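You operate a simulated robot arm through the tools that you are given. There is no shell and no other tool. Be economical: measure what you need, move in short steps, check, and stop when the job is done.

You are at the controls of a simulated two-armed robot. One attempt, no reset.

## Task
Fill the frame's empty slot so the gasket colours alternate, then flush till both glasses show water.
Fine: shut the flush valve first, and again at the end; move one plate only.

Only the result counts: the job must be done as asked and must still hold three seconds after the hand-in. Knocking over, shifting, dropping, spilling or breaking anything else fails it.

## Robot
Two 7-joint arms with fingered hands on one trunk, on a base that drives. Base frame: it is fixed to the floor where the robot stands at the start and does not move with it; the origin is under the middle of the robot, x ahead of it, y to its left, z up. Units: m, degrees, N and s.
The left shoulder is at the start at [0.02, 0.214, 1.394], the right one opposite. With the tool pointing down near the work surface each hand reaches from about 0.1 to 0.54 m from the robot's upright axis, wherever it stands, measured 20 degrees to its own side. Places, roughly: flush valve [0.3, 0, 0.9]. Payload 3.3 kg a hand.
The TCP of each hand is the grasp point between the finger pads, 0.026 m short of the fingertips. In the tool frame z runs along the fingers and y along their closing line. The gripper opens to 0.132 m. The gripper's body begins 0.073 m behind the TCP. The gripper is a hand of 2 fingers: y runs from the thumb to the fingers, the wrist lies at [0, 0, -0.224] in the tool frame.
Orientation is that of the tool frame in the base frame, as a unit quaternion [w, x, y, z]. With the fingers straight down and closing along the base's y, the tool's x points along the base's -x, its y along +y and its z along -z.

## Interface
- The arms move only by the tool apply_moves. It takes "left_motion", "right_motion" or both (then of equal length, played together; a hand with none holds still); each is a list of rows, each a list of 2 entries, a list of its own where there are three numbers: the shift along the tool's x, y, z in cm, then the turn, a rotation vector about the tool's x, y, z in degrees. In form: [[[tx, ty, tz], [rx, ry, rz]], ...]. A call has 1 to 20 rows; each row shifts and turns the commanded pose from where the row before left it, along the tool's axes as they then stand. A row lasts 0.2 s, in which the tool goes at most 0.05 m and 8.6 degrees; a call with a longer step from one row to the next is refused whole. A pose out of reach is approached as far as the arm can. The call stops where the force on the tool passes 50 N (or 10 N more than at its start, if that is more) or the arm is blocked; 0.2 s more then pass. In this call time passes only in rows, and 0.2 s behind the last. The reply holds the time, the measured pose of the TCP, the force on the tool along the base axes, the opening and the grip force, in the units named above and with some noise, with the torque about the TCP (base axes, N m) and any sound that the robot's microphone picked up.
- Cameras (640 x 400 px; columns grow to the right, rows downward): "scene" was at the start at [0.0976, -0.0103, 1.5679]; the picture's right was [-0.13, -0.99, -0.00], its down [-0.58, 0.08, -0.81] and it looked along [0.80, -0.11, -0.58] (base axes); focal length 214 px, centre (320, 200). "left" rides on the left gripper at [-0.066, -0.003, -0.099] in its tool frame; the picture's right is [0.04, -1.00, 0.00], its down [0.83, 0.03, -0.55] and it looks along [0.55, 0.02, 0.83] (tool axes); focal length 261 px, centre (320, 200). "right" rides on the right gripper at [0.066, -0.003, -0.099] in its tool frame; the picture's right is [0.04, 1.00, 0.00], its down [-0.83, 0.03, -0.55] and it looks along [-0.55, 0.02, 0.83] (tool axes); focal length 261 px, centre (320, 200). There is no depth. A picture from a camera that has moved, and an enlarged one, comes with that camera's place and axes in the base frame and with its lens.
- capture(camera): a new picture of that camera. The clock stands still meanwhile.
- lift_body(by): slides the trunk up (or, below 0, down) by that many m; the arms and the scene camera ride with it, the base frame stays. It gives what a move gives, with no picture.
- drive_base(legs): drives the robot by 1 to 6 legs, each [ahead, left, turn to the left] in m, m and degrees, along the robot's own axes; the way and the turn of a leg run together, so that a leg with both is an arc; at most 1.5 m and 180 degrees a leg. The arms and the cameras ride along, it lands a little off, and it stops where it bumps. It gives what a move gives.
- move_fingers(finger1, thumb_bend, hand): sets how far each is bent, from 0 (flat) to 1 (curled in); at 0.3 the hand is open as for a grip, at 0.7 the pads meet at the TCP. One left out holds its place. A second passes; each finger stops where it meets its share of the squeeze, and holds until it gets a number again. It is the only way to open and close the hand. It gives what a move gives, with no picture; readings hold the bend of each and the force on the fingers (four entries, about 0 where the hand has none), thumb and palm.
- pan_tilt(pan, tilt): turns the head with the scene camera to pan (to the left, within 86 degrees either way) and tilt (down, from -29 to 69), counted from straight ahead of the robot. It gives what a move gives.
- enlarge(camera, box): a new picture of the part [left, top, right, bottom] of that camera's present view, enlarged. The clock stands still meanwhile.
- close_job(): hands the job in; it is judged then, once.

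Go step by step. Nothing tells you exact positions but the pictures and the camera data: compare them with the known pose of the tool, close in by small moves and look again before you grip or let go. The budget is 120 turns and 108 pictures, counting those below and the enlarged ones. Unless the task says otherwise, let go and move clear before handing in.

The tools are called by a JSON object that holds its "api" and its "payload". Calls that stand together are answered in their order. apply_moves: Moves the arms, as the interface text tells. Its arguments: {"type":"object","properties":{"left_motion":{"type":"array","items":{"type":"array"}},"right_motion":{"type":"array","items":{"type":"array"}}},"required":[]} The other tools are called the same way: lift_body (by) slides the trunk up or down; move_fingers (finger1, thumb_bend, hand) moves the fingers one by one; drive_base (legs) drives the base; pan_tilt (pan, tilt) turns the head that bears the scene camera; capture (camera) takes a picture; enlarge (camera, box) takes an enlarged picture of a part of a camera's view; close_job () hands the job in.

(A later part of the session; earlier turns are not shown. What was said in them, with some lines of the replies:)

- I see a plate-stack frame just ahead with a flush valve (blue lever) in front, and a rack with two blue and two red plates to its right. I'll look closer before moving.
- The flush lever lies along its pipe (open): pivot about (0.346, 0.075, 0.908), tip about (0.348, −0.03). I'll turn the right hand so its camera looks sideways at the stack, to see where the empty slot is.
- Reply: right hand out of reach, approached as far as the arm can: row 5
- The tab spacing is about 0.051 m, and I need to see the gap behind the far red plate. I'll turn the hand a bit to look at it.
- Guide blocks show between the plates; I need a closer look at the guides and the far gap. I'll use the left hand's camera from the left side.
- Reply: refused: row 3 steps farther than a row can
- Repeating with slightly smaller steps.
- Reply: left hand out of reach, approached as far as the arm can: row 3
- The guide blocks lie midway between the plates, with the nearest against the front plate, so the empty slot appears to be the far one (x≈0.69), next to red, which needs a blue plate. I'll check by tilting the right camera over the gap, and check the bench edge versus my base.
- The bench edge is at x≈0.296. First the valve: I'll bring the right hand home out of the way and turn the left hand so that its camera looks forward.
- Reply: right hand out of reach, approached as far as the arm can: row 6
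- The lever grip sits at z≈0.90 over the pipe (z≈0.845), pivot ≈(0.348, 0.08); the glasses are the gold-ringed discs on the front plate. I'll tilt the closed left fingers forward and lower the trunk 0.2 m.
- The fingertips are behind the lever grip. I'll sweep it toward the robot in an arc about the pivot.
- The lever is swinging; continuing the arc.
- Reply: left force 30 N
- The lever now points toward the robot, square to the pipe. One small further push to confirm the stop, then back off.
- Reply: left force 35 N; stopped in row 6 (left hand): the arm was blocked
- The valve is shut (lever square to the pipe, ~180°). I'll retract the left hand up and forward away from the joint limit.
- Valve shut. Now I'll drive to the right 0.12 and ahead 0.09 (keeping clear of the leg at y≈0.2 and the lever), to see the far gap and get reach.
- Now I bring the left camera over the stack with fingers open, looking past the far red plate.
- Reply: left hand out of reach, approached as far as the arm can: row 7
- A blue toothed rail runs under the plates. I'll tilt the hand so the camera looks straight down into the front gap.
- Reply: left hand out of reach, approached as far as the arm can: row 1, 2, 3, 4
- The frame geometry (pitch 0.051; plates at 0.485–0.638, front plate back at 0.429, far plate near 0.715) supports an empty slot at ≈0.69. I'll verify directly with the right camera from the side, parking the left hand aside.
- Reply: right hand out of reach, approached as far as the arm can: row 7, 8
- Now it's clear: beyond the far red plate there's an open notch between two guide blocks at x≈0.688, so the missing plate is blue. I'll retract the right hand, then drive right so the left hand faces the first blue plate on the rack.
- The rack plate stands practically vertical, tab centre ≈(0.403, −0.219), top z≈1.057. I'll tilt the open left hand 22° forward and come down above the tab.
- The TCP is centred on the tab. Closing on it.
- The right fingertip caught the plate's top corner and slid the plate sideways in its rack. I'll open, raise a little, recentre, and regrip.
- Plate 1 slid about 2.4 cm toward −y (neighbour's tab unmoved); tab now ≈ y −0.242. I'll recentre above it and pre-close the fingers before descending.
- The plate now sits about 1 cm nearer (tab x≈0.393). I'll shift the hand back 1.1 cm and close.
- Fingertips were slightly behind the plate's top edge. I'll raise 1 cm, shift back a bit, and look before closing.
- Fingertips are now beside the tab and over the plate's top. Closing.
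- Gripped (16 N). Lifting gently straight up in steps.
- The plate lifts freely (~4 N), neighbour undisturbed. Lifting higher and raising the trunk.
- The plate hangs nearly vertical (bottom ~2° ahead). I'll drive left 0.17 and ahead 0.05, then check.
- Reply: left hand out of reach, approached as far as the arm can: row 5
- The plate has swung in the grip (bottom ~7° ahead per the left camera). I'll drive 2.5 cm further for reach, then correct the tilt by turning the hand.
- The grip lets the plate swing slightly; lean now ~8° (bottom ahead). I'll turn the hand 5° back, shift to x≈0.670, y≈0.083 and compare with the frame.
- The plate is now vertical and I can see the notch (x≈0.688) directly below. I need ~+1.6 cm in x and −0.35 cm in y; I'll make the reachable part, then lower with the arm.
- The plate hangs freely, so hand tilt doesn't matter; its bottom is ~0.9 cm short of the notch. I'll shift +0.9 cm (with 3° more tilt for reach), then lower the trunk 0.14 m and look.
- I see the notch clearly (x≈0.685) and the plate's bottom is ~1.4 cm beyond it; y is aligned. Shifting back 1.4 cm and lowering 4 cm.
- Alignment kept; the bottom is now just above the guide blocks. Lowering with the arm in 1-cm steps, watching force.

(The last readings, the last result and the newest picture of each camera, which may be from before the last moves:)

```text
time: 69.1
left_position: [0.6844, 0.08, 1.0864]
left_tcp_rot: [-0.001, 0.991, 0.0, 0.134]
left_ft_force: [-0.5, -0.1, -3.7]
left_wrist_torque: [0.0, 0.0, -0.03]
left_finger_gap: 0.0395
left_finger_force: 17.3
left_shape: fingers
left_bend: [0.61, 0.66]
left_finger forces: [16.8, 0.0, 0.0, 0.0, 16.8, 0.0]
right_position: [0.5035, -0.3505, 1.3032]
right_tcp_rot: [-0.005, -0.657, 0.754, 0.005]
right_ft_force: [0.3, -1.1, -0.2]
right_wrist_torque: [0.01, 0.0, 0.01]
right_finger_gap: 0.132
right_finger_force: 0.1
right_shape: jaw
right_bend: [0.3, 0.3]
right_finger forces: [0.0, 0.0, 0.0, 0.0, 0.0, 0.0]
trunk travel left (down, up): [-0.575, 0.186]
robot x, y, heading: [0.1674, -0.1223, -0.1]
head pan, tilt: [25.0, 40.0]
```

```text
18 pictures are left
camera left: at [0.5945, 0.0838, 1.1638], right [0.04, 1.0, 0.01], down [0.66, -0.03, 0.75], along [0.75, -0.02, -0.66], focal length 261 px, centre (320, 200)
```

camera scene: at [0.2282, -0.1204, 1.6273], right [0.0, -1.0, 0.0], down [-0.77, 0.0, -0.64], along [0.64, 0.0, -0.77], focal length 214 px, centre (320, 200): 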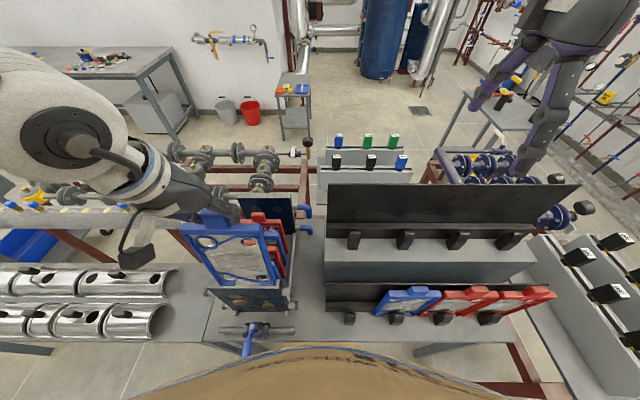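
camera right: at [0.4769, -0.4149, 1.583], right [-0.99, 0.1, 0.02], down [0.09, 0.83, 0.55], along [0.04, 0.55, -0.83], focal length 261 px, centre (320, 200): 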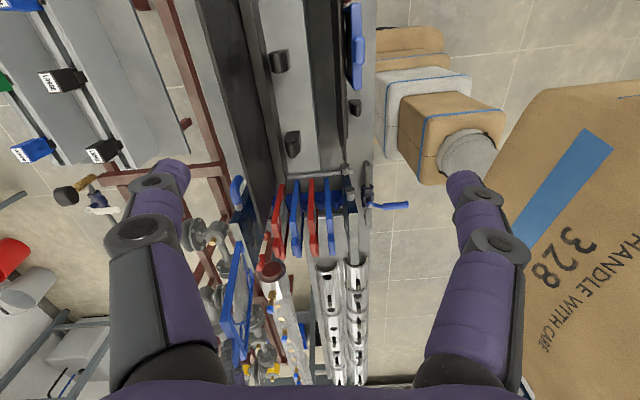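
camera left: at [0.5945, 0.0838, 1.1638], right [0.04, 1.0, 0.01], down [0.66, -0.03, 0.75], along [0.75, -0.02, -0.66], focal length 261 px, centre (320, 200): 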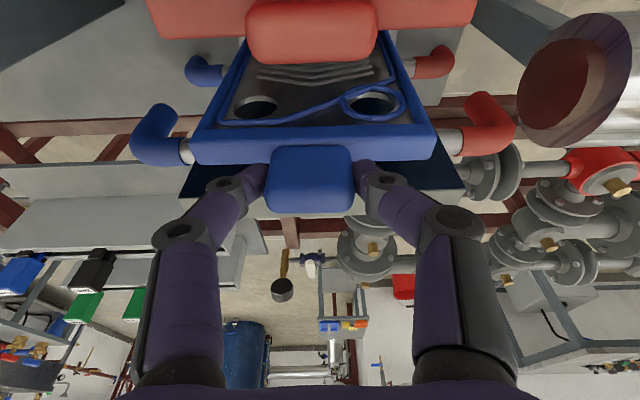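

{"api": "apply_moves", "payload": {"left_motion": [[[-0.133, 0, 0.482], [0, 0, 0]], [[-0.133, 0, 0.482], [0, 0, 0]], [[0, 0, 0], [0, 0, 0]]]}}

{"api": "apply_moves", "payload": {"left_motion": [[[-0.133, 0, 0.482], [0, 0, 0]], [[-0.133, 0, 0.482], [0, 0, 0]], [[0, 0, 0], [0, 0, 0]]]}}

```text
time: 69.9
left_position: [0.6838, 0.0789, 1.0755]
left_tcp_rot: [-0.001, 0.991, 0.002, 0.134]
left_ft_force: [-0.6, 0.8, -3.6]
left_wrist_torque: [0.02, -0.02, -0.02]
left_finger_gap: 0.0392
left_finger_force: 16.6
left_shape: fingers
left_bend: [0.61, 0.66]
left_finger forces: [16.9, 0.1, 0.1, 0.0, 16.8, 0.0]
right_position: [0.5037, -0.3494, 1.3034]
right_tcp_rot: [-0.005, -0.656, 0.755, 0.005]
right_ft_force: [0.2, -0.3, 0.2]
right_wrist_torque: [0.02, -0.02, -0.01]
right_finger_gap: 0.1319
right_finger_force: 0.0
right_shape: jaw
right_bend: [0.3, 0.3]
right_finger forces: [0.1, 0.0, 0.0, 0.1, 0.1, 0.0]
trunk travel left (down, up): [-0.575, 0.186]
robot x, y, heading: [0.1662, -0.1206, 0.1]
head pan, tilt: [25.0, 40.0]
```

```text
time: 70.7
left_position: [0.6838, 0.081, 1.0688]
left_tcp_rot: [-0.001, 0.991, 0.001, 0.137]
left_ft_force: [0.0, 8.6, 28.9]
left_wrist_torque: [0.3, -0.15, 0.07]
left_finger_gap: 0.0391
left_finger_force: 21.1
left_shape: fingers
left_bend: [0.66, 0.66]
left_finger forces: [16.9, 0.1, 0.0, 0.0, 25.9, 0.0]
right_position: [0.5018, -0.3488, 1.3053]
right_tcp_rot: [-0.005, -0.656, 0.755, 0.004]
right_ft_force: [-0.1, 0.3, 1.1]
right_wrist_torque: [-0.02, 0.01, 0.0]
right_finger_gap: 0.1315
right_finger_force: 0.0
right_shape: jaw
right_bend: [0.3, 0.3]
right_finger forces: [0.0, 0.0, 0.0, 0.0, 0.0, 0.0]
trunk travel left (down, up): [-0.575, 0.186]
robot x, y, heading: [0.1634, -0.122, -0.0]
head pan, tilt: [25.0, 40.0]
```

Contact at TCP z≈1.07 (≈29 N up). I'll relax 3 mm and compare tab heights to see whether it's seated or on a block.

{"api": "apply_moves", "payload": {"left_motion": [[[0.08, 0, -0.29], [0, 0, 0]], [[0, 0, 0], [0, 0, 0]]]}}

{"api": "capture", "payload": {"camera": "left"}}

{"api": "enlarge", "payload": {"camera": "scene", "box": [250, 110, 390, 230]}}

```text
time: 71.3
left_position: [0.6824, 0.0784, 1.0696]
left_tcp_rot: [-0.001, 0.991, 0.0, 0.134]
left_ft_force: [-0.3, 3.7, 14.8]
left_wrist_torque: [0.06, -0.1, 0.03]
left_finger_gap: 0.0393
left_finger_force: 19.5
left_shape: fingers
left_bend: [0.66, 0.67]
left_finger forces: [17.8, 0.1, 0.1, 0.1, 20.8, 0.0]
right_position: [0.5021, -0.3494, 1.3042]
right_tcp_rot: [-0.006, -0.656, 0.755, 0.003]
right_ft_force: [0.5, -0.1, 0.5]
right_wrist_torque: [-0.02, 0.0, 0.0]
right_finger_gap: 0.1318
right_finger_force: 0.1
right_shape: jaw
right_bend: [0.3, 0.3]
right_finger forces: [0.0, 0.0, 0.1, 0.1, 0.1, 0.0]
trunk travel left (down, up): [-0.575, 0.186]
robot x, y, heading: [0.1657, -0.1206, -0.1]
head pan, tilt: [25.0, 40.0]
```

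```text
17 pictures are left
camera left: at [0.5928, 0.0832, 1.147], right [0.04, 1.0, 0.01], down [0.66, -0.03, 0.75], along [0.75, -0.02, -0.66], focal length 261 px, centre (320, 200)
```

left: 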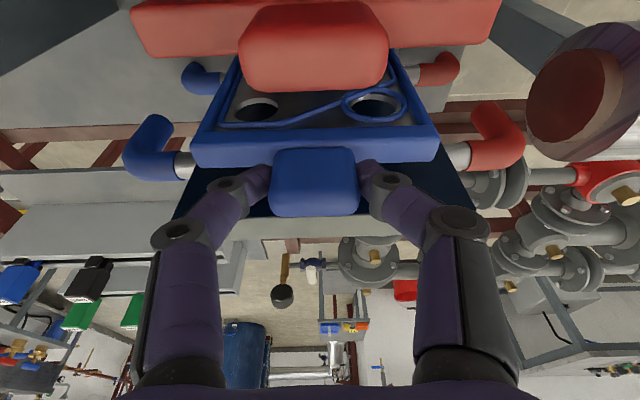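

```text
3.33 times, centred on (320, 170) of scene
camera zoom: at [0.2534, -0.0832, 1.4615], right [0.42, -0.91, 0.0], down [-0.58, -0.27, -0.77], along [0.69, 0.32, -0.64], focal length 715 px, centre (320, 300)
```

zoom: 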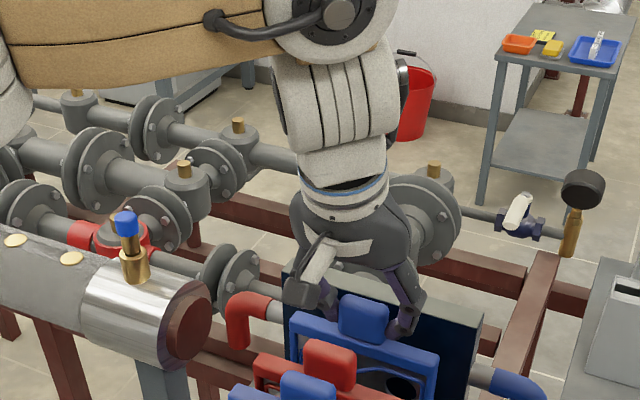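

Heights and spacing from the left view (Δx≈0.05, level with the red plate) indicate the plate is seated. I'll relax the last force, open the fingers modestly and rise straight up to inspect.

{"api": "apply_moves", "payload": {"left_motion": [[[0.05, 0, -0.19], [0, 0, 0]], [[0, 0, 0], [0, 0, 0]]]}}

{"api": "move_fingers", "payload": {"hand": "left", "finger1": 0.52, "thumb_bend": 0.52}}

{"api": "apply_moves", "payload": {"left_motion": [[[0.27, 0, -0.96], [0, 0, 0]], [[0.53, 0, -1.93], [0, 0, 0]], [[0.8, 0, -2.9], [0, 0, 0]], [[0.8, 0, -2.9], [0, 0, 0]]]}}

{"api": "enlarge", "payload": {"camera": "left", "box": [200, 0, 440, 150]}}

```text
time: 71.9
left_position: [0.6839, 0.0793, 1.0705]
left_tcp_rot: [-0.001, 0.991, 0.001, 0.133]
left_ft_force: [-0.6, 1.5, 2.9]
left_wrist_torque: [0.03, -0.03, 0.02]
left_finger_gap: 0.0391
left_finger_force: 18.0
left_shape: fingers
left_bend: [0.64, 0.66]
left_finger forces: [17.4, 0.0, 0.1, 0.0, 18.8, 0.0]
right_position: [0.5041, -0.3498, 1.3034]
right_tcp_rot: [-0.005, -0.656, 0.754, 0.005]
right_ft_force: [0.5, -0.5, -0.2]
right_wrist_torque: [-0.02, 0.01, 0.02]
right_finger_gap: 0.1319
right_finger_force: 0.2
right_shape: jaw
right_bend: [0.3, 0.3]
right_finger forces: [0.0, 0.0, 0.1, 0.0, 0.1, 0.0]
trunk travel left (down, up): [-0.575, 0.186]
robot x, y, heading: [0.1646, -0.1199, 0.1]
head pan, tilt: [25.0, 40.0]
```

```text
time: 72.9
left_position: [0.6832, 0.08, 1.0716]
left_tcp_rot: [0.0, 0.991, 0.001, 0.134]
left_ft_force: [-0.1, 0.3, -0.3]
left_wrist_torque: [-0.03, -0.01, -0.01]
left_finger_gap: 0.0592
left_finger_force: 0.1
left_shape: fingers
left_bend: [0.52, 0.52]
left_finger forces: [0.1, 0.0, 0.0, 0.1, 0.0, 0.0]
right_position: [0.5037, -0.3499, 1.3033]
right_tcp_rot: [-0.006, -0.656, 0.755, 0.004]
right_ft_force: [0.2, 0.0, -0.8]
right_wrist_torque: [0.02, 0.05, -0.01]
right_finger_gap: 0.1321
right_finger_force: 0.1
right_shape: jaw
right_bend: [0.3, 0.3]
right_finger forces: [0.0, 0.0, 0.1, 0.1, 0.1, 0.0]
trunk travel left (down, up): [-0.575, 0.186]
robot x, y, heading: [0.165, -0.1187, 0.1]
head pan, tilt: [25.0, 40.0]
```

```text
time: 73.9
left_position: [0.6819, 0.0791, 1.1626]
left_tcp_rot: [-0.001, 0.991, 0.001, 0.134]
left_ft_force: [0.2, -0.2, 0.3]
left_wrist_torque: [0.02, 0.01, 0.0]
left_finger_gap: 0.0592
left_finger_force: 0.0
left_shape: fingers
left_bend: [0.52, 0.52]
left_finger forces: [0.1, 0.1, 0.0, 0.0, 0.0, 0.1]
right_position: [0.5031, -0.349, 1.3037]
right_tcp_rot: [-0.005, -0.657, 0.754, 0.005]
right_ft_force: [-0.2, 0.3, -0.7]
right_wrist_torque: [0.03, -0.05, 0.0]
right_finger_gap: 0.1319
right_finger_force: 0.2
right_shape: jaw
right_bend: [0.3, 0.3]
right_finger forces: [0.0, 0.0, 0.0, 0.2, 0.0, 0.0]
trunk travel left (down, up): [-0.575, 0.186]
robot x, y, heading: [0.1665, -0.1211, -0.5]
head pan, tilt: [25.0, 40.0]
```

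```text
2.67 times, centred on (320, 75) of left
camera zoom: at [0.5932, 0.0831, 1.2396], right [0.04, 1.0, 0.01], down [0.66, -0.03, 0.75], along [0.75, -0.02, -0.66], focal length 695 px, centre (320, 533)
```

zoom: 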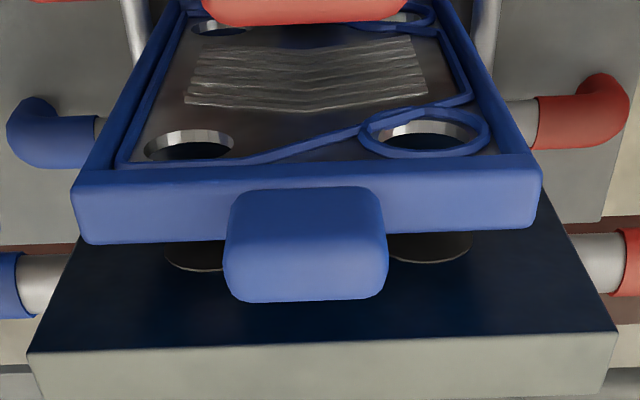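

{"api": "enlarge", "payload": {"camera": "right", "box": [190, 150, 370, 280]}}

```text
3.08 times, centred on (280, 215) of right
camera zoom: at [0.4989, -0.4148, 1.4039], right [-1.0, 0.1, 0.01], down [0.09, 0.83, 0.55], along [0.04, 0.55, -0.83], focal length 802 px, centre (443, 154)
```

zoom: 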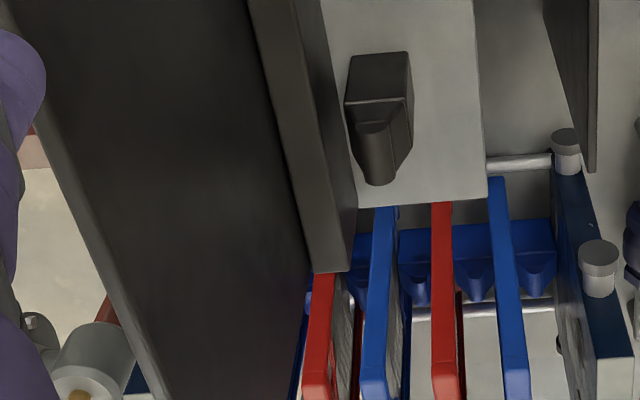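

{"api": "lift_body", "payload": {"by": 0.15}}

{"api": "apply_moves", "payload": {"left_motion": [[[-4, 0, -1.1], [0, 0, 0]], [[-4, 0, -1.1], [0, 0, 0]], [[-4, 0, -1.1], [0, 0, 0]], [[-4, 0, -1.1], [0, 0, 0]]]}}

{"api": "enlarge", "payload": {"camera": "scene", "box": [250, 180, 390, 300]}}

```text
time: 75.6
left_position: [0.6841, 0.0788, 1.3113]
left_tcp_rot: [-0.001, 0.991, 0.002, 0.135]
left_ft_force: [-0.1, -0.1, 0.2]
left_wrist_torque: [-0.02, 0.01, 0.01]
left_finger_gap: 0.0589
left_finger_force: 0.0
left_shape: fingers
left_bend: [0.52, 0.52]
left_finger forces: [0.0, 0.1, 0.0, 0.0, 0.0, 0.1]
right_position: [0.5039, -0.3493, 1.4537]
right_tcp_rot: [-0.005, -0.656, 0.755, 0.005]
right_ft_force: [0.0, 0.1, -0.2]
right_wrist_torque: [0.02, 0.01, 0.02]
right_finger_gap: 0.1318
right_finger_force: 0.1
right_shape: jaw
right_bend: [0.3, 0.3]
right_finger forces: [0.1, 0.1, 0.0, 0.1, 0.0, 0.1]
trunk travel left (down, up): [-0.725, 0.036]
robot x, y, heading: [0.1688, -0.1183, -0.0]
head pan, tilt: [25.0, 40.0]
```

```text
time: 76.6
left_position: [0.5161, 0.0801, 1.3131]
left_tcp_rot: [-0.001, 0.991, 0.001, 0.134]
left_ft_force: [-0.7, -0.6, 0.7]
left_wrist_torque: [-0.04, -0.07, -0.01]
left_finger_gap: 0.0591
left_finger_force: 0.0
left_shape: fingers
left_bend: [0.52, 0.52]
left_finger forces: [0.0, 0.0, 0.1, 0.1, 0.0, 0.1]
right_position: [0.5017, -0.3504, 1.4539]
right_tcp_rot: [-0.005, -0.656, 0.755, 0.004]
right_ft_force: [0.3, -0.8, 0.8]
right_wrist_torque: [-0.01, -0.02, -0.03]
right_finger_gap: 0.132
right_finger_force: 0.1
right_shape: jaw
right_bend: [0.3, 0.3]
right_finger forces: [0.0, 0.0, 0.0, 0.0, 0.0, 0.0]
trunk travel left (down, up): [-0.725, 0.036]
robot x, y, heading: [0.1688, -0.1202, -0.1]
head pan, tilt: [25.0, 40.0]
```

```text
3.33 times, centred on (320, 240) of scene
camera zoom: at [0.2511, -0.0829, 1.6116], right [0.42, -0.91, 0.0], down [-0.58, -0.27, -0.77], along [0.69, 0.32, -0.64], focal length 715 px, centre (320, 67)
```

zoom: 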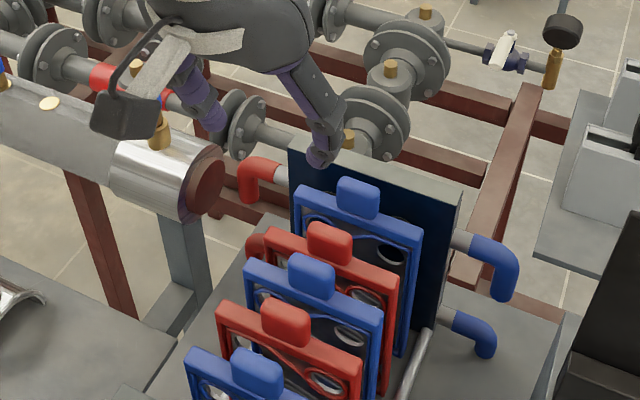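

The new plate sits at the right pitch, but the far red tab now looks ~1 cm nearer than regular spacing. I'll look from above.

{"api": "enlarge", "payload": {"camera": "left", "box": [230, 0, 430, 150]}}

```text
2.67 times, centred on (330, 75) of left
camera zoom: at [0.426, 0.0835, 1.3898], right [0.04, 1.0, 0.01], down [0.66, -0.03, 0.75], along [0.75, -0.02, -0.66], focal length 695 px, centre (293, 533)
```

zoom: 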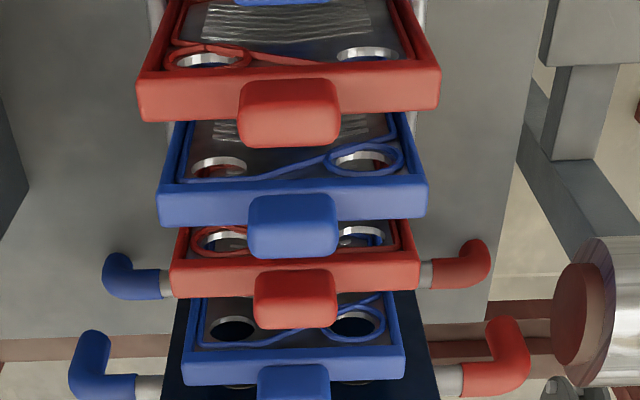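

The blue plate is in at its proper pitch; the red one next to it just leans slightly in its notch, which I'll leave alone. Now I drive back out and left, and prepare the closed left fingers for opening the valve.

{"api": "drive_base", "payload": {"legs": [[-0.215, 0, 0], [0, 0.12, 0]]}}

{"api": "move_fingers", "payload": {"hand": "left", "finger1": 0.7, "thumb_bend": 0.7}}

{"api": "lift_body", "payload": {"by": -0.25}}

{"api": "pan_tilt", "payload": {"pan": 0, "tilt": 55}}

{"api": "enlarge", "payload": {"camera": "scene", "box": [200, 60, 400, 220]}}

```text
time: 79.1
left_position: [0.303, 0.2008, 1.3118]
left_tcp_rot: [-0.001, 0.991, 0.001, 0.134]
left_ft_force: [0.2, 0.0, 0.1]
left_wrist_torque: [0.03, 0.04, -0.01]
left_finger_gap: 0.059
left_finger_force: 0.2
left_shape: fingers
left_bend: [0.52, 0.52]
left_finger forces: [0.1, 0.0, 0.0, 0.0, 0.1, 0.1]
right_position: [0.2884, -0.2283, 1.4543]
right_tcp_rot: [-0.006, -0.657, 0.754, 0.005]
right_ft_force: [-0.2, 1.1, 0.6]
right_wrist_torque: [0.0, 0.01, -0.01]
right_finger_gap: 0.1322
right_finger_force: 0.0
right_shape: jaw
right_bend: [0.3, 0.3]
right_finger forces: [0.0, 0.0, 0.0, 0.1, 0.0, 0.0]
trunk travel left (down, up): [-0.725, 0.036]
robot x, y, heading: [-0.055, -0.0015, -0.2]
head pan, tilt: [25.0, 40.0]
```

```text
time: 80.1
left_position: [0.3018, 0.1995, 1.3124]
left_tcp_rot: [-0.002, 0.991, 0.001, 0.134]
left_ft_force: [0.4, -1.1, -0.2]
left_wrist_torque: [0.02, 0.0, -0.01]
left_finger_gap: 0.0022
left_finger_force: 0.0
left_shape: fingers
left_bend: [0.7, 0.7]
left_finger forces: [0.1, 0.0, 0.0, 0.0, 0.0, 0.0]
right_position: [0.2885, -0.2282, 1.4531]
right_tcp_rot: [-0.005, -0.657, 0.754, 0.005]
right_ft_force: [0.2, -0.7, -0.7]
right_wrist_torque: [-0.02, -0.01, -0.03]
right_finger_gap: 0.132
right_finger_force: 0.1
right_shape: jaw
right_bend: [0.3, 0.3]
right_finger forces: [0.0, 0.0, 0.0, 0.0, 0.0, 0.0]
trunk travel left (down, up): [-0.725, 0.036]
robot x, y, heading: [-0.0482, -0.0011, 0.1]
head pan, tilt: [25.0, 40.0]
```

```text
time: 82.7
left_position: [0.3006, 0.2004, 1.063]
left_tcp_rot: [-0.001, 0.991, 0.001, 0.134]
left_ft_force: [0.4, 1.0, -0.4]
left_wrist_torque: [0.02, 0.02, -0.03]
left_finger_gap: 0.002
left_finger_force: 0.1
left_shape: fingers
left_bend: [0.7, 0.7]
left_finger forces: [0.0, 0.0, 0.0, 0.0, 0.0, 0.1]
right_position: [0.2881, -0.228, 1.2045]
right_tcp_rot: [-0.005, -0.657, 0.754, 0.005]
right_ft_force: [0.1, 0.1, -0.1]
right_wrist_torque: [-0.04, -0.01, -0.01]
right_finger_gap: 0.1319
right_finger_force: 0.0
right_shape: jaw
right_bend: [0.3, 0.3]
right_finger forces: [0.1, 0.0, 0.0, 0.0, 0.0, 0.0]
trunk travel left (down, up): [-0.475, 0.286]
robot x, y, heading: [-0.0498, 0.0002, 0.5]
head pan, tilt: [25.0, 40.0]
```

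```text
time: 83.6
left_position: [0.3017, 0.2004, 1.062]
left_tcp_rot: [-0.001, 0.991, 0.002, 0.133]
left_ft_force: [0.5, -1.1, -0.1]
left_wrist_torque: [0.04, 0.0, -0.01]
left_finger_gap: 0.0023
left_finger_force: 0.1
left_shape: fingers
left_bend: [0.7, 0.7]
left_finger forces: [0.0, 0.1, 0.0, 0.0, 0.1, 0.1]
right_position: [0.2886, -0.2286, 1.2032]
right_tcp_rot: [-0.005, -0.657, 0.754, 0.005]
right_ft_force: [0.8, -0.2, 0.8]
right_wrist_torque: [-0.02, 0.02, -0.02]
right_finger_gap: 0.1319
right_finger_force: 0.1
right_shape: jaw
right_bend: [0.3, 0.3]
right_finger forces: [0.0, 0.0, 0.0, 0.1, 0.0, 0.0]
trunk travel left (down, up): [-0.475, 0.286]
robot x, y, heading: [-0.0466, 0.002, -0.1]
head pan, tilt: [0.0, 55.0]
```

```text
2.50 times, centred on (300, 140) of scene
camera zoom: at [0.0406, 0.0017, 1.3406], right [0.0, -1.0, 0.0], down [-0.82, 0.0, -0.57], along [0.57, 0.0, -0.82], focal length 536 px, centre (370, 350)
```

zoom: 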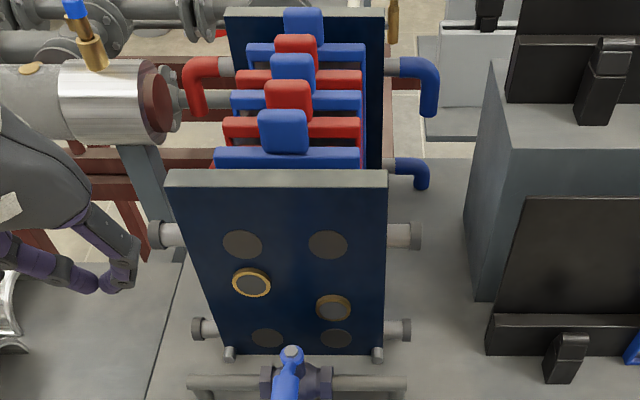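

The stack alternates blue-red-blue-red-blue. Now moving the closed fingers to the +y side of the lever.

{"api": "apply_moves", "payload": {"left_motion": [[[-2.08, 2.5, 2.54], [0, 0, 0]], [[-2.08, 2.5, 2.54], [0, 0, 0]], [[-2.08, 2.5, 2.54], [0, 0, 0]], [[-0.75, 0, 2.75], [0, 0, 0]], [[-0.75, 0, 2.75], [0, 0, 0]]]}}

{"api": "capture", "payload": {"camera": "left"}}

```text
time: 84.8
left_position: [0.2623, 0.1269, 0.9151]
left_tcp_rot: [0.0, 0.991, 0.001, 0.134]
left_ft_force: [1.2, 2.0, 2.7]
left_wrist_torque: [-0.04, 0.02, -0.02]
left_finger_gap: 0.0
left_finger_force: 1.3
left_shape: fingers
left_bend: [0.7, 0.7]
left_finger forces: [2.8, 0.1, 0.0, 0.0, 0.1, 0.1]
right_position: [0.2886, -0.2283, 1.2033]
right_tcp_rot: [-0.005, -0.657, 0.754, 0.004]
right_ft_force: [-0.3, -0.2, -0.6]
right_wrist_torque: [0.01, 0.0, 0.01]
right_finger_gap: 0.132
right_finger_force: 0.1
right_shape: jaw
right_bend: [0.3, 0.3]
right_finger forces: [0.0, 0.1, 0.0, 0.1, 0.0, 0.0]
trunk travel left (down, up): [-0.475, 0.286]
robot x, y, heading: [-0.052, -0.0004, 0.1]
head pan, tilt: [0.0, 55.0]
```

```text
10 pictures are left
camera left: at [0.1729, 0.1299, 0.9922], right [0.04, 1.0, 0.01], down [0.66, -0.03, 0.75], along [0.75, -0.02, -0.66], focal length 261 px, centre (320, 200)
```

left: 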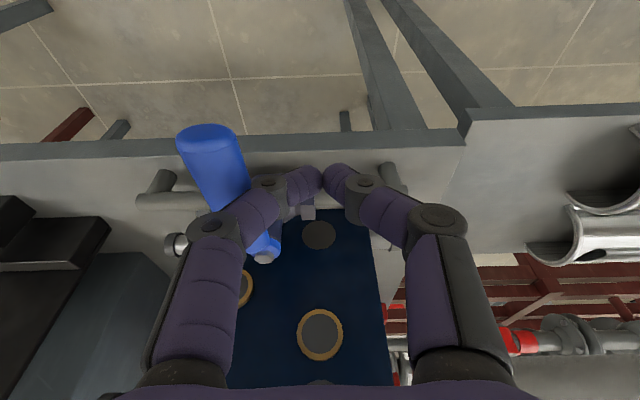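

{"api": "apply_moves", "payload": {"left_motion": [[[-0.48, 2.1, -0.13], [0, 0, 0]], [[0, 1.9, 0], [0, 0, 0]], [[0, 1.9, 0], [0, 0, 0]], [[0.58, 1.6, 0.16], [0, 0, 0]], [[0.58, 1.6, 0.16], [0, 0, 0]], [[1.1, 1.25, 0.3], [0, 0, 0]], [[1.1, 1.25, 0.3], [0, 0, 0]]]}}

{"api": "capture", "payload": {"camera": "left"}}

```text
time: 86.4
left_position: [0.2929, 0.0093, 0.9146]
left_tcp_rot: [0.0, 0.991, 0.001, 0.134]
left_ft_force: [-4.6, 4.2, 0.6]
left_wrist_torque: [0.0, 0.0, -0.06]
left_finger_gap: 0.0001
left_finger_force: 2.9
left_shape: fingers
left_bend: [0.7, 0.69]
left_finger forces: [5.1, 0.0, 0.0, 0.1, 0.0, 0.1]
right_position: [0.2877, -0.2278, 1.2039]
right_tcp_rot: [-0.005, -0.656, 0.755, 0.004]
right_ft_force: [0.3, -0.1, -0.7]
right_wrist_torque: [-0.01, 0.02, -0.05]
right_finger_gap: 0.1318
right_finger_force: 0.2
right_shape: jaw
right_bend: [0.3, 0.3]
right_finger forces: [0.1, 0.1, 0.0, 0.0, 0.0, 0.0]
trunk travel left (down, up): [-0.475, 0.286]
robot x, y, heading: [-0.0499, -0.0025, -0.1]
head pan, tilt: [0.0, 55.0]
```

```text
9 pictures are left
camera left: at [0.2031, 0.0136, 0.9921], right [0.04, 1.0, 0.01], down [0.66, -0.03, 0.75], along [0.75, -0.02, -0.66], focal length 261 px, centre (320, 200)
```

left: 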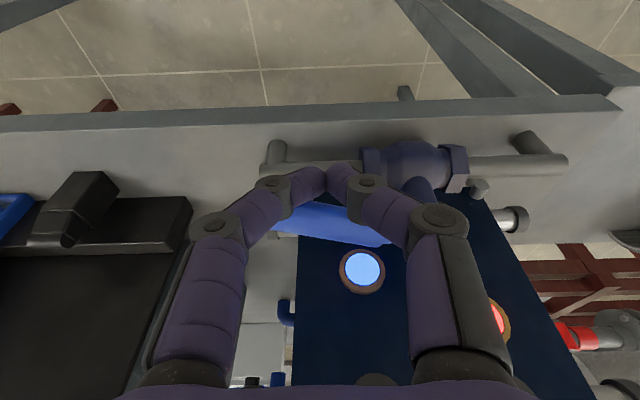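

The glasses are lighting up: one blue, the other partly visible in red. Opening fully and checking closely.

{"api": "apply_moves", "payload": {"left_motion": [[[1.5, 0.7, 0.41], [0, 0, 0]], [[1.5, 0.7, 0.41], [0, 0, 0]]]}}

{"api": "enlarge", "payload": {"camera": "left", "box": [260, 130, 540, 380]}}

{"api": "enlarge", "payload": {"camera": "scene", "box": [240, 110, 380, 230]}}

```text
time: 87.0
left_position: [0.3231, -0.0038, 0.9159]
left_tcp_rot: [0.0, 0.991, 0.001, 0.134]
left_ft_force: [-6.4, 4.4, -1.1]
left_wrist_torque: [0.08, 0.14, 0.07]
left_finger_gap: 0.0004
left_finger_force: 3.8
left_shape: fingers
left_bend: [0.71, 0.69]
left_finger forces: [3.6, 0.0, 0.0, 0.1, 3.9, 0.0]
right_position: [0.287, -0.2274, 1.2038]
right_tcp_rot: [-0.006, -0.657, 0.754, 0.006]
right_ft_force: [0.2, -0.3, 0.2]
right_wrist_torque: [0.03, -0.01, 0.01]
right_finger_gap: 0.1319
right_finger_force: 0.1
right_shape: jaw
right_bend: [0.3, 0.3]
right_finger forces: [0.0, 0.1, 0.0, 0.0, 0.0, 0.0]
trunk travel left (down, up): [-0.475, 0.286]
robot x, y, heading: [-0.0501, 0.0003, 0.1]
head pan, tilt: [0.0, 55.0]
```

```text
1.60 times, centred on (400, 255) of left
camera zoom: at [0.2332, -0.0002, 0.9927], right [0.04, 1.0, 0.01], down [0.66, -0.03, 0.75], along [0.75, -0.02, -0.66], focal length 417 px, centre (192, 112)
```

zoom: 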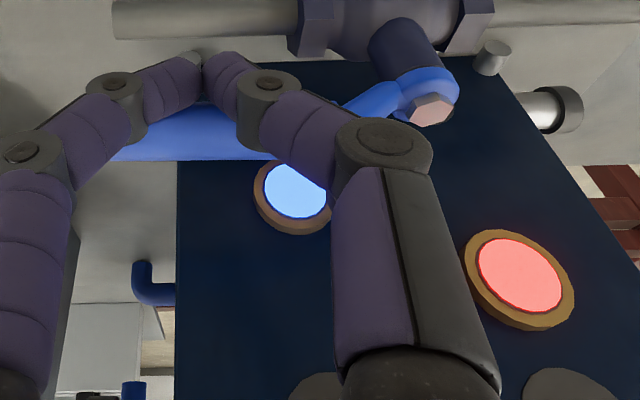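

```text
3.33 times, centred on (310, 170) of scene
camera zoom: at [0.0395, 0.0021, 1.3406], right [0.0, -1.0, 0.0], down [-0.82, 0.0, -0.57], along [0.57, 0.0, -0.82], focal length 715 px, centre (353, 300)
```

zoom: 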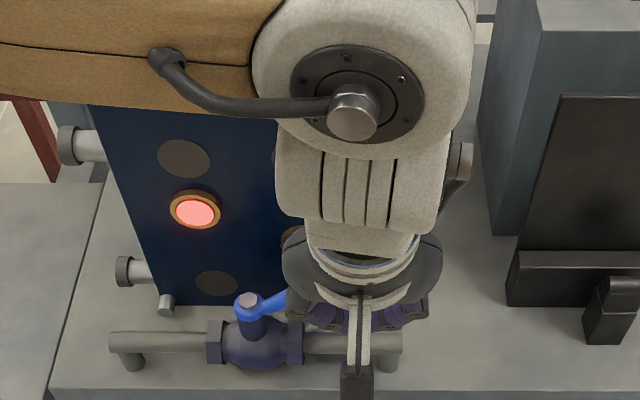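

Both glasses show water (cold blue, hot red). Now shutting: lift over to the far side of the lever and down again.

{"api": "apply_moves", "payload": {"left_motion": [[[-0.5, 0, -0.1], [0, 0, 0]], [[1.05, 0, -3.86], [0, 0, 0]], [[1.05, 0, -3.86], [0, 0, 0]], [[2.9, 0.2, 0.8], [0, 0, 0]], [[2.9, 0.2, 0.8], [0, 0, 0]], [[-0.5, 0, 1.9], [0, 0, 0]]]}}

{"api": "capture", "payload": {"camera": "left"}}

```text
time: 88.4
left_position: [0.3794, -0.0084, 0.9746]
left_tcp_rot: [0.0, 0.991, 0.001, 0.134]
left_ft_force: [-0.2, 0.5, 0.2]
left_wrist_torque: [0.01, -0.01, -0.01]
left_finger_gap: 0.0015
left_finger_force: 0.1
left_shape: fingers
left_bend: [0.7, 0.7]
left_finger forces: [0.0, 0.0, 0.0, 0.0, 0.1, 0.0]
right_position: [0.2875, -0.2283, 1.2031]
right_tcp_rot: [-0.005, -0.657, 0.754, 0.005]
right_ft_force: [-0.4, -0.4, 0.4]
right_wrist_torque: [0.01, -0.02, 0.01]
right_finger_gap: 0.1318
right_finger_force: 0.0
right_shape: jaw
right_bend: [0.3, 0.3]
right_finger forces: [0.1, 0.0, 0.1, 0.1, 0.1, 0.1]
trunk travel left (down, up): [-0.475, 0.286]
robot x, y, heading: [-0.0488, 0.0029, 0.0]
head pan, tilt: [0.0, 55.0]
```

```text
6 pictures are left
camera left: at [0.2897, -0.0051, 1.0526], right [0.04, 1.0, 0.01], down [0.66, -0.03, 0.75], along [0.75, -0.02, -0.66], focal length 261 px, centre (320, 200)
```

left: 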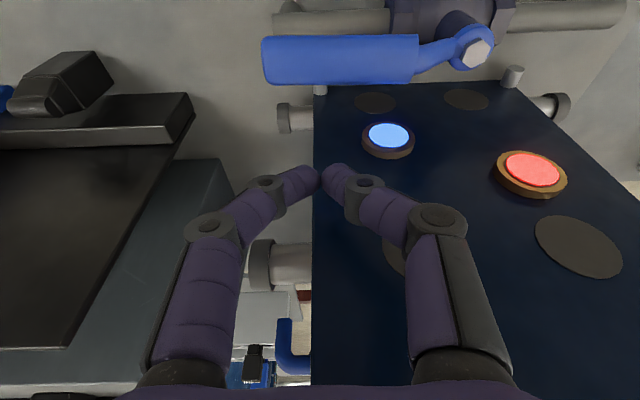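

{"api": "apply_moves", "payload": {"left_motion": [[[-0.82, 0, 2.99], [0, 0, 0]], [[-0.82, 0, 2.99], [0, 0, 0]], [[-1.54, -0.2, -0.42], [0, 0, 0]], [[-1.64, 0.05, -0.45], [0, 0, 0]], [[-1.64, 0.05, -0.45], [0, 0, 0]], [[-1.54, -0.6, -0.42], [0, 0, 0]], [[-1.54, -0.6, -0.42], [0, 0, 0]]]}}

{"api": "apply_moves", "payload": {"left_motion": [[[-1.2, -1.15, -0.33], [0, 0, 0]], [[-1.2, -1.15, -0.33], [0, 0, 0]], [[-0.68, -1.55, -0.18], [0, 0, 0]], [[-0.68, -1.55, -0.18], [0, 0, 0]], [[0, -0.8, 0], [0, 0, 0]], [[0, -0.3, 0], [0, 0, 0]]]}}

{"api": "capture", "payload": {"camera": "left"}}

```text
time: 90.0
left_position: [0.2959, 0.0042, 0.9127]
left_tcp_rot: [-0.001, 0.991, 0.001, 0.133]
left_ft_force: [6.5, -4.0, 10.2]
left_wrist_torque: [0.28, 0.06, -0.16]
left_finger_gap: 0.0
left_finger_force: 6.6
left_shape: fingers
left_bend: [0.69, 0.71]
left_finger forces: [0.0, 0.0, 0.1, 0.1, 12.6, 0.0]
right_position: [0.2885, -0.2291, 1.2033]
right_tcp_rot: [-0.005, -0.656, 0.754, 0.005]
right_ft_force: [-0.1, 0.4, -0.2]
right_wrist_torque: [0.03, -0.01, -0.03]
right_finger_gap: 0.1318
right_finger_force: 0.1
right_shape: jaw
right_bend: [0.3, 0.3]
right_finger forces: [0.1, 0.1, 0.1, 0.0, 0.1, 0.1]
trunk travel left (down, up): [-0.475, 0.286]
robot x, y, heading: [-0.0491, -0.0004, 0.1]
head pan, tilt: [0.0, 55.0]
```

```text
time: 91.4
left_position: [0.2568, 0.0655, 0.914]
left_tcp_rot: [0.001, 0.991, 0.001, 0.135]
left_ft_force: [4.2, -27.8, 22.0]
left_wrist_torque: [-0.03, 0.23, 0.02]
left_finger_gap: 0.0007
left_finger_force: 19.6
left_shape: fingers
left_bend: [0.65, 0.81]
left_finger forces: [0.0, 0.0, 0.0, 0.0, 39.4, 0.0]
right_position: [0.2869, -0.2326, 1.2028]
right_tcp_rot: [-0.004, -0.657, 0.754, 0.006]
right_ft_force: [0.1, -0.1, -0.4]
right_wrist_torque: [0.0, 0.0, -0.03]
right_finger_gap: 0.1316
right_finger_force: 0.1
right_shape: jaw
right_bend: [0.3, 0.3]
right_finger forces: [0.1, 0.0, 0.0, 0.0, 0.1, 0.0]
trunk travel left (down, up): [-0.475, 0.286]
robot x, y, heading: [-0.0501, -0.0034, -0.1]
head pan, tilt: [0.0, 55.0]
```

```text
5 pictures are left
camera left: at [0.1677, 0.0689, 0.9915], right [0.04, 1.0, 0.01], down [0.65, -0.03, 0.76], along [0.76, -0.02, -0.66], focal length 261 px, centre (320, 200)
```

left: 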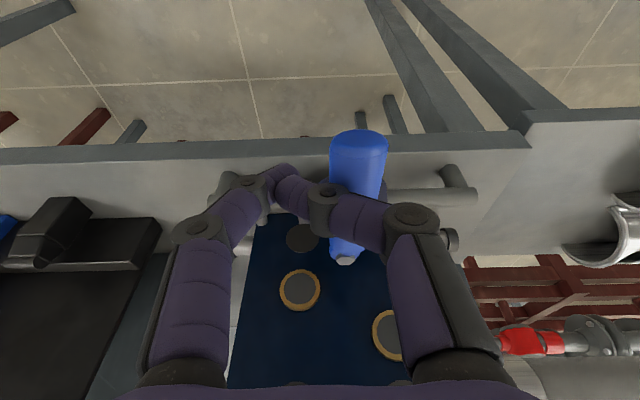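

The valve is shut again (lever square to the pipe). Releasing and retracting upward.

{"api": "apply_moves", "payload": {"left_motion": [[[0.3, 1.5, 0], [0, 0, 0]], [[0.5, 1.0, 0], [0, 0, 0]], [[1.3, 0, -2.9], [0, 0, 0]], [[1.8, 0, -2.9], [0, 0, 0]], [[2.0, 0, -3], [0, 0, 0]], [[2.0, 0, -3], [0, 0, 0]], [[2.0, 0, -3], [0, 0, 0]]]}}

{"api": "lift_body", "payload": {"by": 0.2}}

{"api": "drive_base", "payload": {"legs": [[-0.15, 0, 0]]}}

{"api": "capture", "payload": {"camera": "scene"}}

```text
time: 93.0
left_position: [0.3138, 0.0447, 1.081]
left_tcp_rot: [-0.001, 0.991, 0.001, 0.134]
left_ft_force: [-0.1, -0.1, -0.4]
left_wrist_torque: [0.0, -0.01, 0.0]
left_finger_gap: 0.0018
left_finger_force: 0.0
left_shape: fingers
left_bend: [0.7, 0.7]
left_finger forces: [0.0, 0.0, 0.0, 0.1, 0.1, 0.0]
right_position: [0.2884, -0.2285, 1.2038]
right_tcp_rot: [-0.004, -0.657, 0.754, 0.005]
right_ft_force: [0.3, 0.9, -0.4]
right_wrist_torque: [-0.01, -0.03, 0.01]
right_finger_gap: 0.1319
right_finger_force: 0.2
right_shape: jaw
right_bend: [0.3, 0.3]
right_finger forces: [0.0, 0.0, 0.0, 0.0, 0.0, 0.0]
trunk travel left (down, up): [-0.475, 0.286]
robot x, y, heading: [-0.0496, 0.0008, 0.1]
head pan, tilt: [0.0, 55.0]
```

```text
time: 95.2
left_position: [0.3139, 0.0446, 1.28]
left_tcp_rot: [-0.001, 0.991, 0.001, 0.134]
left_ft_force: [0.6, 0.0, 0.1]
left_wrist_torque: [0.0, 0.0, 0.0]
left_finger_gap: 0.0016
left_finger_force: 0.0
left_shape: fingers
left_bend: [0.7, 0.7]
left_finger forces: [0.0, 0.0, 0.1, 0.1, 0.1, 0.0]
right_position: [0.2884, -0.2281, 1.4026]
right_tcp_rot: [-0.006, -0.657, 0.754, 0.004]
right_ft_force: [0.0, -0.3, 0.2]
right_wrist_torque: [-0.02, 0.03, -0.02]
right_finger_gap: 0.1319
right_finger_force: 0.1
right_shape: jaw
right_bend: [0.3, 0.3]
right_finger forces: [0.0, 0.0, 0.1, 0.0, 0.1, 0.0]
trunk travel left (down, up): [-0.675, 0.086]
robot x, y, heading: [-0.0514, -0.0009, -0.1]
head pan, tilt: [0.0, 55.0]
```

```text
time: 96.5
left_position: [0.1627, 0.0435, 1.2811]
left_tcp_rot: [-0.002, 0.991, 0.001, 0.134]
left_ft_force: [-0.4, -0.6, -0.5]
left_wrist_torque: [-0.02, -0.01, -0.02]
left_finger_gap: 0.0018
left_finger_force: 0.1
left_shape: fingers
left_bend: [0.7, 0.7]
left_finger forces: [0.1, 0.1, 0.0, 0.0, 0.0, 0.1]
right_position: [0.1375, -0.2299, 1.4036]
right_tcp_rot: [-0.005, -0.656, 0.754, 0.005]
right_ft_force: [-0.5, -0.2, -0.2]
right_wrist_torque: [-0.01, 0.01, 0.0]
right_finger_gap: 0.1318
right_finger_force: 0.1
right_shape: jaw
right_bend: [0.3, 0.3]
right_finger forces: [0.1, 0.1, 0.0, 0.0, 0.1, 0.1]
trunk travel left (down, up): [-0.675, 0.086]
robot x, y, heading: [-0.203, -0.0002, 0.1]
head pan, tilt: [0.0, 55.0]
```

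```text
4 pictures are left
camera scene: at [-0.1188, 0.0013, 1.5408], right [0.0, -1.0, 0.0], down [-0.82, 0.0, -0.57], along [0.57, 0.0, -0.82], focal length 214 px, centre (320, 200)
```

scene: 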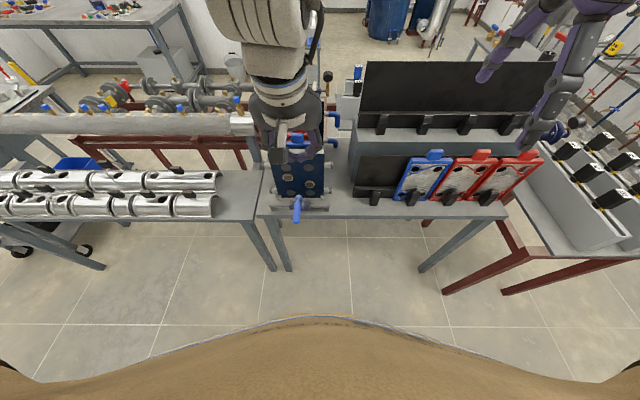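

{"api": "enlarge", "payload": {"camera": "scene", "box": [250, 120, 450, 230]}}

```text
3.20 times, centred on (350, 175) of scene
camera zoom: at [-0.1188, 0.0013, 1.5408], right [0.0, -1.0, 0.0], down [-0.82, 0.0, -0.57], along [0.57, 0.0, -0.82], focal length 686 px, centre (224, 280)
```

zoom: 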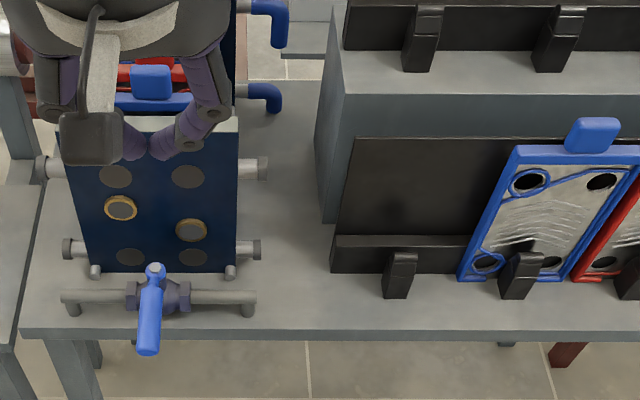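

The valve is shut, both glasses showed water during the flush, the plate is in and the hands are clear. Handing in.

{"api": "close_job", "payload": {}}

```text
The job is handed in.
```

I put a blue plate in the frame's empty slot at the far end, so the gaskets now alternate blue-red-blue-red-blue. I shut the flush valve first, opened it until both glasses showed water (one blue, one red), and shut it again before handing in.

- **Glasses:** they went dark again once the valve was shut. I took that as the flow stopping.
- **Red plate:** the red plate next to the new one may be leaning about 1 cm toward the front at the top. Two close views showed this and a later one looked regular, so I left it alone.
- **Blue plate:** my first grip slid it about 2 cm sideways in the rack before I lifted it. The plate beside it did not appear to move.
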